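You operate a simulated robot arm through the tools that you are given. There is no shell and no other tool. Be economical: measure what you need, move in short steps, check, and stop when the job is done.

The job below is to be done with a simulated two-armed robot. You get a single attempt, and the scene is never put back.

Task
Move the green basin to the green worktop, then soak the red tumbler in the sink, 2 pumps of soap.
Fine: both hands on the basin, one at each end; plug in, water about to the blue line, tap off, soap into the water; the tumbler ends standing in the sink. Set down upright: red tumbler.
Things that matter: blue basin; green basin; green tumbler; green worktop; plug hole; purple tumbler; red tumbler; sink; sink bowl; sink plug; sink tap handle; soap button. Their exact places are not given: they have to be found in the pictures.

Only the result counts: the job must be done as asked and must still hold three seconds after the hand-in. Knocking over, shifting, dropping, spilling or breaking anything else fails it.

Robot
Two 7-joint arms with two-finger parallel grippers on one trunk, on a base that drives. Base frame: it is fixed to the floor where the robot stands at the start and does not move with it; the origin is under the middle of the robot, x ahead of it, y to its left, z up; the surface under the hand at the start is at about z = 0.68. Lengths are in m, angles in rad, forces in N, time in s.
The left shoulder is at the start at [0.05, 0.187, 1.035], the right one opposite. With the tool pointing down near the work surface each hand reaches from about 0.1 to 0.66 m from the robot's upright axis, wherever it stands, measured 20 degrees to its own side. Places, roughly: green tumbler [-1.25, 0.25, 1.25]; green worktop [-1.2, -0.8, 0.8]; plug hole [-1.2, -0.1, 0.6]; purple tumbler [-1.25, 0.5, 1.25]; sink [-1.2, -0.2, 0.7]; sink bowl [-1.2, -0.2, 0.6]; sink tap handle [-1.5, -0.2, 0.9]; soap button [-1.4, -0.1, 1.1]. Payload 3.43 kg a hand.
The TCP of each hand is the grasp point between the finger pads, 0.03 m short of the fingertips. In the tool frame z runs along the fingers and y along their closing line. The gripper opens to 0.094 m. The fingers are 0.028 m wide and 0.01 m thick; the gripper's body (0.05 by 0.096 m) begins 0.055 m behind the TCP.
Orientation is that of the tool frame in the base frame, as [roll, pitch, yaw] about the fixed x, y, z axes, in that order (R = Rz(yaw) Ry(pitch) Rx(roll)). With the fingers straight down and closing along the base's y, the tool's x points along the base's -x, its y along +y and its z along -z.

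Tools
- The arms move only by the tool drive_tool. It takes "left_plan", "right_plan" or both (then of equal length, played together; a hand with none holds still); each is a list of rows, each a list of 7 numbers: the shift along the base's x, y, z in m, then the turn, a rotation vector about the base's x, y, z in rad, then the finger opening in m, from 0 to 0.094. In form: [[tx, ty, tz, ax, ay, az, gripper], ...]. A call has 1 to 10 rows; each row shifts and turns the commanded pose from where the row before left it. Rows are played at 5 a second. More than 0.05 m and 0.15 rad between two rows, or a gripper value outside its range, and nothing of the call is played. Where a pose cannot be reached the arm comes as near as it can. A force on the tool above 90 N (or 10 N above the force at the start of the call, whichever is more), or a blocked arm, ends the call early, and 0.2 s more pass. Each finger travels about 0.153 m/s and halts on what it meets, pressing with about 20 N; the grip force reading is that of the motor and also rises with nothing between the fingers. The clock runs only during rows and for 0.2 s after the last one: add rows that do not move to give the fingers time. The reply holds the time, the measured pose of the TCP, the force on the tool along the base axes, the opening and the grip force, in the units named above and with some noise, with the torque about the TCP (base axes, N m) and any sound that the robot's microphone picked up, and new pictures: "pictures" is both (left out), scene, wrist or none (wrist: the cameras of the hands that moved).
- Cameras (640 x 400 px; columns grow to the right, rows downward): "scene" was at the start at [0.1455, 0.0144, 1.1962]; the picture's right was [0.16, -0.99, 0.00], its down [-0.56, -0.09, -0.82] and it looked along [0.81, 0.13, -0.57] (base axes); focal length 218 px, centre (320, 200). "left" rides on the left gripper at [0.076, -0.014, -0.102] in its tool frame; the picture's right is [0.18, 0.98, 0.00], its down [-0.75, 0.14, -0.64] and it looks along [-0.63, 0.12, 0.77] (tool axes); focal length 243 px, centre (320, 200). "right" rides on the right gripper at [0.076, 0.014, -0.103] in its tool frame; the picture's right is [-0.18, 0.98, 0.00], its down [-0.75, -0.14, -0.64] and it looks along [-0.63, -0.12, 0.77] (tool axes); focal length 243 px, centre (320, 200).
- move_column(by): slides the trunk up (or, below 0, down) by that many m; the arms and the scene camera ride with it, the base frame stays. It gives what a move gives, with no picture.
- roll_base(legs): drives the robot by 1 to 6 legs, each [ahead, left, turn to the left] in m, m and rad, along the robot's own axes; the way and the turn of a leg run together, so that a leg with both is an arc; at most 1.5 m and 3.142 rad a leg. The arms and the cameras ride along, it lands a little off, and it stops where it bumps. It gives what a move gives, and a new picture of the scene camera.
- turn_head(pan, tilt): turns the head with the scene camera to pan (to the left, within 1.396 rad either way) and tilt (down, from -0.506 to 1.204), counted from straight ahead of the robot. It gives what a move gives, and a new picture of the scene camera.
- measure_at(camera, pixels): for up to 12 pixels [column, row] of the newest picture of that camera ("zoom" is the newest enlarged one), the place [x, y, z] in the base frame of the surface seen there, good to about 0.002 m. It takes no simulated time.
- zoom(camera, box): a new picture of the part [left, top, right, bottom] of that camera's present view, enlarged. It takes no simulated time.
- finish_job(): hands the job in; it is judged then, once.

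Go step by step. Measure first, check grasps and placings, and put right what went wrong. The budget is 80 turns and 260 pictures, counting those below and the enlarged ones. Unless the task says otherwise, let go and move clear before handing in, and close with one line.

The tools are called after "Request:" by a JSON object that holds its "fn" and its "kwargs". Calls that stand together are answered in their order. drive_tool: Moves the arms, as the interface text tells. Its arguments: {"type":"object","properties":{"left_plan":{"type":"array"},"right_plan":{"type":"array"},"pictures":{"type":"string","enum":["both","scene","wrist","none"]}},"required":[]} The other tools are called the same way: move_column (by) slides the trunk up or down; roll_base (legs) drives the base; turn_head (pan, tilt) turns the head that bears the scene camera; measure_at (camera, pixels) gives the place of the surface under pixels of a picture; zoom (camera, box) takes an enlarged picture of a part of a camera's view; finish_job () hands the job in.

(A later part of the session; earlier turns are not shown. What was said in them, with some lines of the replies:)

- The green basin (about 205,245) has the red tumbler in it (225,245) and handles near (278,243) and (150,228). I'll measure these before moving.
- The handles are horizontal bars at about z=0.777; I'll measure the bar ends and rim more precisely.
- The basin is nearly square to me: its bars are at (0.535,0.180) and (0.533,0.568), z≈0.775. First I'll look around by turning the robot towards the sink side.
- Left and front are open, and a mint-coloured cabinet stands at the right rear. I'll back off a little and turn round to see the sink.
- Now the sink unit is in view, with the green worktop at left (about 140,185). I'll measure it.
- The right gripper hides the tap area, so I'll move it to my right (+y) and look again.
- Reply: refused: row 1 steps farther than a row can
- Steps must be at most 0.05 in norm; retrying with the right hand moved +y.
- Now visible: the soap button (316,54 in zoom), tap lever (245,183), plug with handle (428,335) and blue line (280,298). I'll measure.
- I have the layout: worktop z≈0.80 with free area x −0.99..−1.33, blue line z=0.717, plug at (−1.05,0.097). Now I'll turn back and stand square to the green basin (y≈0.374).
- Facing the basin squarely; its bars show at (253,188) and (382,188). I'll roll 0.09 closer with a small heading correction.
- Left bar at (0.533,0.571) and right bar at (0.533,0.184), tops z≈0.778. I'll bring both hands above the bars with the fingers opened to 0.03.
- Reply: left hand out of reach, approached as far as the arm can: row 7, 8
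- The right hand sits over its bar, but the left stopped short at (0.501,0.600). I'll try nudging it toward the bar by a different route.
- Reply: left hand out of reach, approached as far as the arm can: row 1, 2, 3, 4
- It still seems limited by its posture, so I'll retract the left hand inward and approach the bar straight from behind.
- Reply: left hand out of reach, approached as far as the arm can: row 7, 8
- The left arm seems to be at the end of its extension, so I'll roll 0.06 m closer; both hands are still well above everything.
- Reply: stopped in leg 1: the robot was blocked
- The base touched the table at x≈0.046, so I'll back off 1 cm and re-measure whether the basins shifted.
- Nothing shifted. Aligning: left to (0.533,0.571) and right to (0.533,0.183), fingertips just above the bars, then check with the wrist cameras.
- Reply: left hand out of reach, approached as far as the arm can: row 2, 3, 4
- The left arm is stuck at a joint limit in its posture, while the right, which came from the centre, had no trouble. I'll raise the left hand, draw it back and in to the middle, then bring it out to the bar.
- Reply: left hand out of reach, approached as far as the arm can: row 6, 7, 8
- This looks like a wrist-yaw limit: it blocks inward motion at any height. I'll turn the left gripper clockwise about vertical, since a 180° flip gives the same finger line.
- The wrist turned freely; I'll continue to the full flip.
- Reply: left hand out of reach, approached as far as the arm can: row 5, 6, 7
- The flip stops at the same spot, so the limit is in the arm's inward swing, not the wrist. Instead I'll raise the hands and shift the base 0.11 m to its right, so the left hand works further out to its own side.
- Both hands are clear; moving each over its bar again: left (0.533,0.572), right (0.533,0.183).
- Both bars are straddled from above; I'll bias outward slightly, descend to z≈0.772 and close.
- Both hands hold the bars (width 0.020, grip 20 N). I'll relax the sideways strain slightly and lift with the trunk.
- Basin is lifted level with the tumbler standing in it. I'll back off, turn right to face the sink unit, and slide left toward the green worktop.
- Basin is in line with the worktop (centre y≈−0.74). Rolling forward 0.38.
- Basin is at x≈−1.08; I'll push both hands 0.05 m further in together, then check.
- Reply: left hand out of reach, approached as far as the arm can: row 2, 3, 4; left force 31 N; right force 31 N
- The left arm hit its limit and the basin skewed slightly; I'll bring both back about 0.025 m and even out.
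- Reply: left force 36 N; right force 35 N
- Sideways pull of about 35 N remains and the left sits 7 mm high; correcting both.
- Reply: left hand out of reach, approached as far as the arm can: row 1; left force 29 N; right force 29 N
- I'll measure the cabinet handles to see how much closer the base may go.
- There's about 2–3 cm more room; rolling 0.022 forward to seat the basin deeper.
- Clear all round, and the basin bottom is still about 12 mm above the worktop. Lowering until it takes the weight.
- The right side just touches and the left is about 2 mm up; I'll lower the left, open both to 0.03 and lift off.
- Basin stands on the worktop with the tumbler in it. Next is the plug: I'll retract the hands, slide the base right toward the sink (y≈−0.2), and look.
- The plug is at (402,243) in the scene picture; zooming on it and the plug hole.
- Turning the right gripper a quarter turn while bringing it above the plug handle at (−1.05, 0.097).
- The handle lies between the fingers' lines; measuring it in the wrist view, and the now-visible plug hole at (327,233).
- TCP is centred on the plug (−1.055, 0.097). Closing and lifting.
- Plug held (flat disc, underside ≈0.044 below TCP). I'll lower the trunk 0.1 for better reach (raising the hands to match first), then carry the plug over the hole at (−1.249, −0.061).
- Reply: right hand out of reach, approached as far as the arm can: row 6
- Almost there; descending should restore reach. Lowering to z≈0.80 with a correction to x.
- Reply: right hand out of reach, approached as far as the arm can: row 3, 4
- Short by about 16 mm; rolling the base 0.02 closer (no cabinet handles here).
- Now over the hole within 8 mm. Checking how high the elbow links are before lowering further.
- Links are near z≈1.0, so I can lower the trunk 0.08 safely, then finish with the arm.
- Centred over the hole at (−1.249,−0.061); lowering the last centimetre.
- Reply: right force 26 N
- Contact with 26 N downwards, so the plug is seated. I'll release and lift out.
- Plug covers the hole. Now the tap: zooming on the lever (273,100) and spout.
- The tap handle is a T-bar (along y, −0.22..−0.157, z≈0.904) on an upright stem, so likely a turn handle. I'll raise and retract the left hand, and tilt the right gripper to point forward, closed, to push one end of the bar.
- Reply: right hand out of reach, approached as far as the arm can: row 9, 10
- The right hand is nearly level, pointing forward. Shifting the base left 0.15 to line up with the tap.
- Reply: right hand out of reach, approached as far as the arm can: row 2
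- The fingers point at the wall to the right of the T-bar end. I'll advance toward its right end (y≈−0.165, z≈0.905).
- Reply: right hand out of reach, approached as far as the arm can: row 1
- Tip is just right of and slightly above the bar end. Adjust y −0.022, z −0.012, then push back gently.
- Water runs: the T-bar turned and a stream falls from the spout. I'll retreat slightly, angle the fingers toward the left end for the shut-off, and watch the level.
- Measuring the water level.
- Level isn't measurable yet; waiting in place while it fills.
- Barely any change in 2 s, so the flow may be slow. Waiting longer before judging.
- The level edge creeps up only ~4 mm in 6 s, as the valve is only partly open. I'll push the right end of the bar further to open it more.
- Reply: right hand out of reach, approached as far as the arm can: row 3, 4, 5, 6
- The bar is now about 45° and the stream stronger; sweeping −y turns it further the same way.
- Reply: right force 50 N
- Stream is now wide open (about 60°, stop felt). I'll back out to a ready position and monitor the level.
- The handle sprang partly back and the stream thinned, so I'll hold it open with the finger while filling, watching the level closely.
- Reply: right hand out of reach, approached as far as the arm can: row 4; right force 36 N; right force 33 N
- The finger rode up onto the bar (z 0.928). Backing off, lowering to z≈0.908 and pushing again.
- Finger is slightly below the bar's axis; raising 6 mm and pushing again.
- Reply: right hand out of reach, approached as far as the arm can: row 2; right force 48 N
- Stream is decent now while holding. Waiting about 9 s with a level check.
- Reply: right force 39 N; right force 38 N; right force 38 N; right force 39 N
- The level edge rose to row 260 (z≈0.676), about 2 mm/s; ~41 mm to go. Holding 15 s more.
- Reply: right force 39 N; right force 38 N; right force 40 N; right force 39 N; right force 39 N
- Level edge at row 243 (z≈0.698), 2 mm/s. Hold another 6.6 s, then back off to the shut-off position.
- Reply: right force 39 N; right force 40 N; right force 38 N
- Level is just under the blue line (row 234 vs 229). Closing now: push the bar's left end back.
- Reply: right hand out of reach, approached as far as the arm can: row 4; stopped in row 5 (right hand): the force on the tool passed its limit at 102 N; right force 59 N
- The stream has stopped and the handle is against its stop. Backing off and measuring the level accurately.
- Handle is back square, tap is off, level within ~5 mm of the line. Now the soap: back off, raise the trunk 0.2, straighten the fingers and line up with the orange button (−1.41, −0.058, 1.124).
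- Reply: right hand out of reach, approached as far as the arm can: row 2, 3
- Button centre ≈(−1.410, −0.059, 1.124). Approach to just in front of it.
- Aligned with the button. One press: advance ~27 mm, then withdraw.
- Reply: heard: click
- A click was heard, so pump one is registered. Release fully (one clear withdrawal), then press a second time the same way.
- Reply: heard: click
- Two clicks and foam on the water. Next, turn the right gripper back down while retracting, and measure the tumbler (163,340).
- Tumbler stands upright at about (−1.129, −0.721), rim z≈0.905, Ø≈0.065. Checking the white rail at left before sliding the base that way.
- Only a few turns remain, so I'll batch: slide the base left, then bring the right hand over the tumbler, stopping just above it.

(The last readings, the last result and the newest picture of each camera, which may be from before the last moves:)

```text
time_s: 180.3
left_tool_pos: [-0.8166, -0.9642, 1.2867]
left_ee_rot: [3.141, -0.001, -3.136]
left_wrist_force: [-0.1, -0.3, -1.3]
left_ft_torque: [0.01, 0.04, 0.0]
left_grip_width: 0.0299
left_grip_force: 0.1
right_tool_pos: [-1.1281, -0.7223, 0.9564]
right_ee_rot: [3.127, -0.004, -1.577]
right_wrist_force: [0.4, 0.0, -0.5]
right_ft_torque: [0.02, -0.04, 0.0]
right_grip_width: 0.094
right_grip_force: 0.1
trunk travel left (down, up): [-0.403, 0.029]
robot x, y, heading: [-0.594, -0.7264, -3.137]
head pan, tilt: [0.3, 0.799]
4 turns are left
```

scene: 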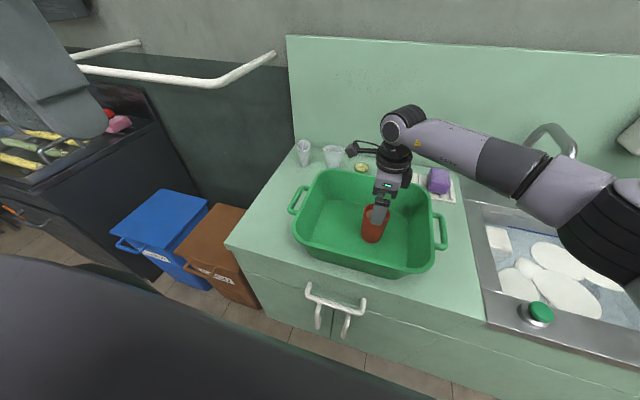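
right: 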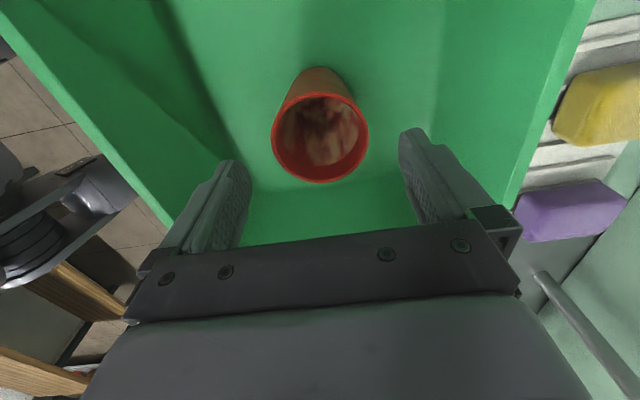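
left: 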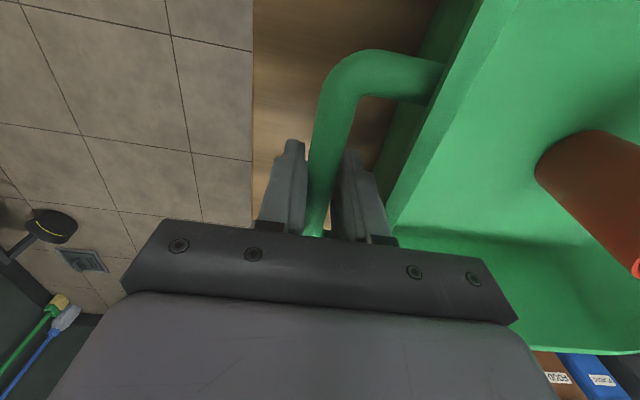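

Perfectly centred over the tumbler (320,125 between the fingers). Descend, grip, lift, slide the base to the sink, lower the trunk, and hold just above the spot (−1.15, −0.19), clear of block and plug.

Request:
{"fn": "drive_tool", "kwargs": {"right_plan": [[0, 0, -0.047, 0, 0, 0, 0.094], [0, 0, -0.047, 0, 0, 0, 0.094], [0, 0, 0, 0, 0, 0, 0.04], [0, 0, 0, 0, 0, 0, 0.04], [0, 0, 0, 0, 0, 0, 0.04], [0, 0, 0.05, 0, 0, 0, 0.04], [0, 0, 0.05, 0, 0, 0, 0.04], [0, 0, 0.05, 0, 0, 0, 0.04], [0, 0, 0.05, 0, 0, 0, 0.04]], "pictures": "wrist"}}

Request:
{"fn": "roll_base", "kwargs": {"legs": [[0, -0.43, 0], [0.02, 0, 0]]}}

Request:
{"fn": "drive_tool", "kwargs": {"right_plan": [[0, 0.035, 0, 0, 0, 0, 0.04], [0, 0.035, 0, 0, 0, 0, 0.04], [0, 0.032, 0, 0, 0, 0, 0.04]], "pictures": "none"}}

Request:
{"fn": "move_column", "kwargs": {"by": -0.15}}

Request:
{"fn": "turn_head", "kwargs": {"pan": 0.0, "tilt": 0.75}}

Request:
{"fn": "zoom", "kwargs": {"camera": "right", "box": [0, 0, 640, 400]}}

```text
time_s: 182.3
left_tool_pos: [-0.8159, -0.9639, 1.287]
left_ee_rot: [3.141, 0.001, -3.137]
left_wrist_force: [-0.2, 0.0, 0.3]
left_ft_torque: [0.02, 0.03, 0.01]
left_grip_width: 0.0303
left_grip_force: 0.0
right_tool_pos: [-1.1272, -0.7218, 1.0633]
right_ee_rot: [3.128, -0.006, -1.576]
right_wrist_force: [0.6, 0.0, -0.3]
right_ft_torque: [-0.03, 0.01, 0.0]
right_grip_width: 0.0672
right_grip_force: 20.1
trunk travel left (down, up): [-0.403, 0.029]
robot x, y, heading: [-0.5978, -0.7273, -3.141]
head pan, tilt: [0.3, 0.799]
```

right: 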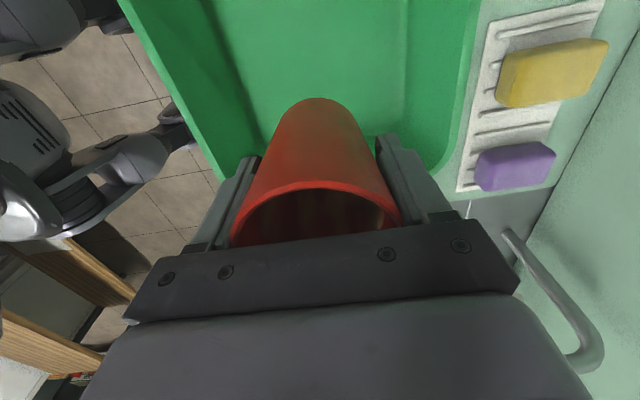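

```text
time_s: 187.0
left_tool_pos: [-0.8388, -0.5329, 1.2857]
left_ee_rot: [3.141, 0.002, -3.139]
left_wrist_force: [-0.4, 0.4, -0.4]
left_ft_torque: [0.01, -0.05, 0.03]
left_grip_width: 0.0299
left_grip_force: 0.0
right_tool_pos: [-1.1492, -0.2892, 1.0627]
right_ee_rot: [3.127, -0.005, -1.58]
right_wrist_force: [0.3, -0.3, -0.8]
right_ft_torque: [-0.01, 0.01, -0.01]
right_grip_width: 0.0665
right_grip_force: 20.2
trunk travel left (down, up): [-0.403, 0.029]
robot x, y, heading: [-0.6196, -0.2965, -3.141]
head pan, tilt: [0.3, 0.799]
```

scene: 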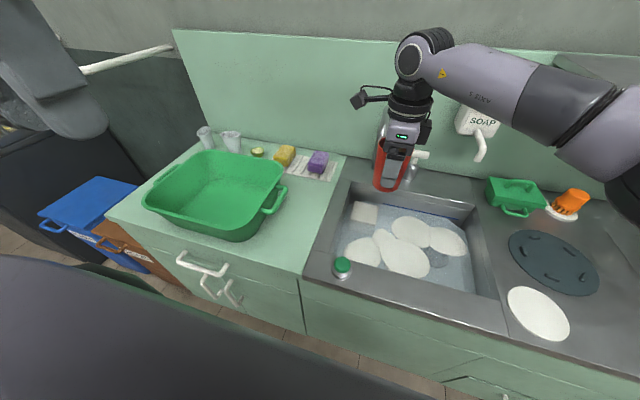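

```text
time_s: 187.8
left_tool_pos: [-0.8365, -0.5333, 1.2867]
left_ee_rot: [-3.139, 0.0, -3.138]
left_wrist_force: [0.1, 0.0, 0.0]
left_ft_torque: [-0.01, 0.01, -0.04]
left_grip_width: 0.0302
left_grip_force: 0.0
right_tool_pos: [-1.1482, -0.1875, 1.0617]
right_ee_rot: [3.126, -0.008, -1.581]
right_wrist_force: [-0.1, 0.9, -1.3]
right_ft_torque: [0.02, -0.01, -0.02]
right_grip_width: 0.067
right_grip_force: 20.1
trunk travel left (down, up): [-0.403, 0.029]
robot x, y, heading: [-0.6165, -0.3, -3.141]
head pan, tilt: [0.3, 0.799]
```

```text
time_s: 189.6
left_tool_pos: [-0.8366, -0.5328, 1.136]
left_ee_rot: [3.141, 0.0, -3.139]
left_wrist_force: [0.0, 0.3, -0.6]
left_ft_torque: [0.03, -0.01, 0.03]
left_grip_width: 0.0298
left_grip_force: 0.0
right_tool_pos: [-1.148, -0.1873, 0.9125]
right_ee_rot: [3.127, -0.004, -1.58]
right_wrist_force: [0.4, -0.9, -0.3]
right_ft_torque: [0.01, -0.03, -0.02]
right_grip_width: 0.0669
right_grip_force: 19.8
trunk travel left (down, up): [-0.253, 0.179]
robot x, y, heading: [-0.6159, -0.2955, -3.137]
head pan, tilt: [0.3, 0.799]
```

```text
time_s: 190.3
left_tool_pos: [-0.8359, -0.5321, 1.1369]
left_ee_rot: [-3.141, -0.001, -3.137]
left_wrist_force: [0.0, -0.6, -0.2]
left_ft_torque: [0.0, 0.0, 0.0]
left_grip_width: 0.0301
left_grip_force: 0.2
right_tool_pos: [-1.1487, -0.1878, 0.9135]
right_ee_rot: [3.126, -0.005, -1.579]
right_wrist_force: [0.3, 0.7, 0.3]
right_ft_torque: [0.01, 0.0, 0.03]
right_grip_width: 0.0668
right_grip_force: 19.9
trunk travel left (down, up): [-0.253, 0.179]
robot x, y, heading: [-0.618, -0.301, -3.141]
head pan, tilt: [0.0, 0.75]
```

scene: 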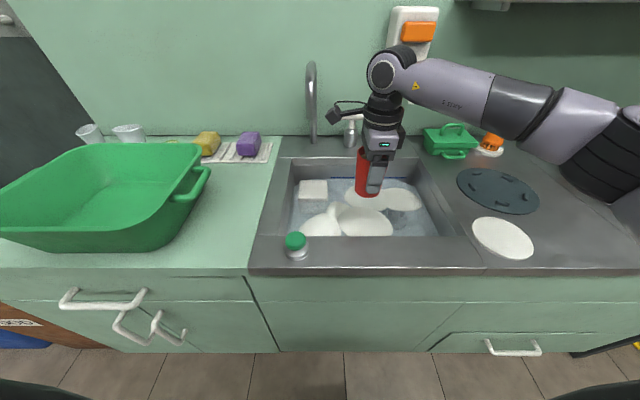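

```text
1.00 times, centred on (320, 200) of right (not enlarged: the box is as wide or as high as the picture)
3 turns are left
```

zoom: 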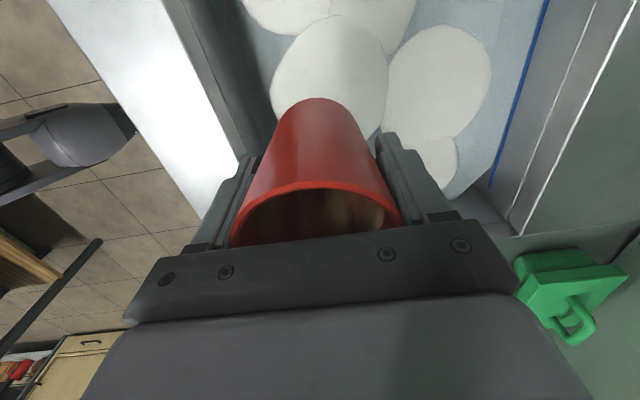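

Grip is firm (0.067) and the tumbler hangs over clear water. Lower to the sink floor (TCP z≈0.708), release, rise clear and look.

Request:
{"fn": "drive_tool", "kwargs": {"right_plan": [[0, 0, -0.048, 0, 0, 0, 0.04], [0, 0, -0.048, 0, 0, 0, 0.04], [0, 0, -0.048, 0, 0, 0, 0.04], [0, 0, -0.045, 0, 0, 0, 0.04], [0, 0, -0.01, 0, 0, 0, 0.04], [0, 0, -0.006, 0, 0, 0, 0.04], [0, 0, 0, 0, 0, 0, 0.04], [0, 0, 0, 0, 0, 0, 0.04]], "pictures": "none"}}

Request:
{"fn": "drive_tool", "kwargs": {"right_plan": [[0, 0, 0, 0, 0, 0, 0.076], [0, 0, 0, 0, 0, 0, 0.09], [0, 0, 0, 0, 0, 0, 0.09], [0, 0, 0, 0, 0, 0, 0.09]], "pictures": "none"}}

Request:
{"fn": "drive_tool", "kwargs": {"right_plan": [[0, 0, 0.03, 0, 0, 0, 0.09], [0, 0, 0.045, 0, 0, 0, 0.09], [0, 0, 0.045, 0, 0, 0, 0.09], [0, 0, 0.045, 0, 0, 0, 0.09], [0, 0, 0.045, 0, 0, 0, 0.09], [0.02, 0.04, 0, 0, 0, 0, 0.09], [0.02, 0.04, 0, 0, 0, 0, 0.09], [0, 0, 0, 0, 0, 0, 0.09]], "pictures": "both"}}

Request:
{"fn": "zoom", "kwargs": {"camera": "scene", "box": [240, 100, 480, 280]}}

```text
time_s: 192.2
left_tool_pos: [-0.8379, -0.5331, 1.1364]
left_ee_rot: [3.141, 0.001, -3.139]
left_wrist_force: [0.0, 0.6, 0.6]
left_ft_torque: [-0.01, -0.03, -0.04]
left_grip_width: 0.0301
left_grip_force: 0.1
right_tool_pos: [-1.1484, -0.1891, 0.7075]
right_ee_rot: [3.126, -0.005, -1.58]
right_wrist_force: [-0.1, -0.8, -0.1]
right_ft_torque: [-0.05, 0.0, -0.03]
right_grip_width: 0.0668
right_grip_force: 19.4
trunk travel left (down, up): [-0.253, 0.179]
robot x, y, heading: [-0.6186, -0.2947, -3.139]
head pan, tilt: [0.0, 0.75]
```

```text
time_s: 193.2
left_tool_pos: [-0.8372, -0.5314, 1.1365]
left_ee_rot: [3.141, 0.0, -3.139]
left_wrist_force: [0.5, 0.2, -0.8]
left_ft_torque: [0.03, 0.0, -0.03]
left_grip_width: 0.0301
left_grip_force: 0.0
right_tool_pos: [-1.1475, -0.1891, 0.7074]
right_ee_rot: [3.127, -0.005, -1.58]
right_wrist_force: [0.6, 0.3, 0.5]
right_ft_torque: [-0.01, -0.01, 0.0]
right_grip_width: 0.0902
right_grip_force: 0.2
trunk travel left (down, up): [-0.253, 0.179]
robot x, y, heading: [-0.6185, -0.2951, -3.14]
head pan, tilt: [0.0, 0.75]
```

```text
time_s: 194.9
left_tool_pos: [-0.8379, -0.5325, 1.1371]
left_ee_rot: [3.141, 0.001, -3.138]
left_wrist_force: [0.2, 0.1, -0.5]
left_ft_torque: [0.0, 0.0, 0.02]
left_grip_width: 0.0298
left_grip_force: 0.0
right_tool_pos: [-1.1072, -0.1089, 0.9182]
right_ee_rot: [3.127, -0.005, -1.579]
right_wrist_force: [0.7, -0.1, 0.1]
right_ft_torque: [0.02, 0.03, -0.03]
right_grip_width: 0.0902
right_grip_force: 0.1
trunk travel left (down, up): [-0.253, 0.179]
robot x, y, heading: [-0.6206, -0.2987, -3.141]
head pan, tilt: [0.0, 0.75]
```

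scene: 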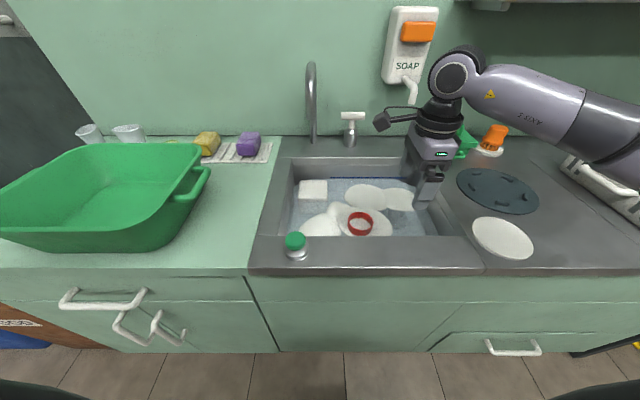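
right: 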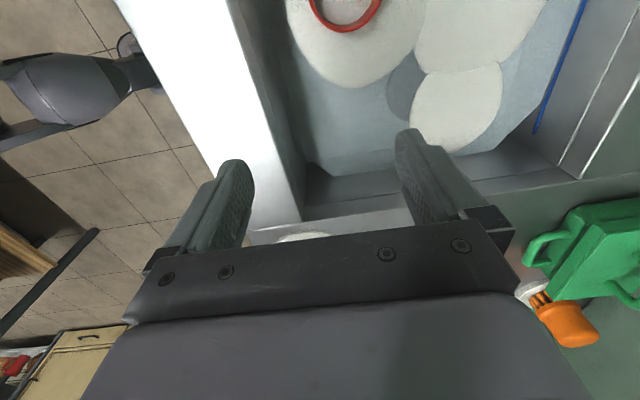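

```text
2.22 times, centred on (360, 190) of scene
2 turns are left
```

zoom: 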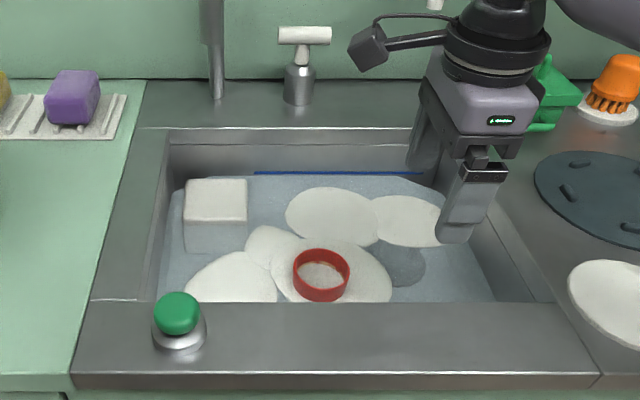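

The tumbler stands upright in the soapy water (rim level at (360,222)), the tap is off, the basin is on the worktop and the hands are clear. Handing in.

Request:
{"fn": "finish_job", "kwargs": {}}

```text
The job is handed in.
```

I moved the green basin to the green worktop with one hand on each end. The red tumbler is standing in the plugged sink, in water with two pumps of soap, and the tap is off. The water stopped about 5 mm below the blue line.
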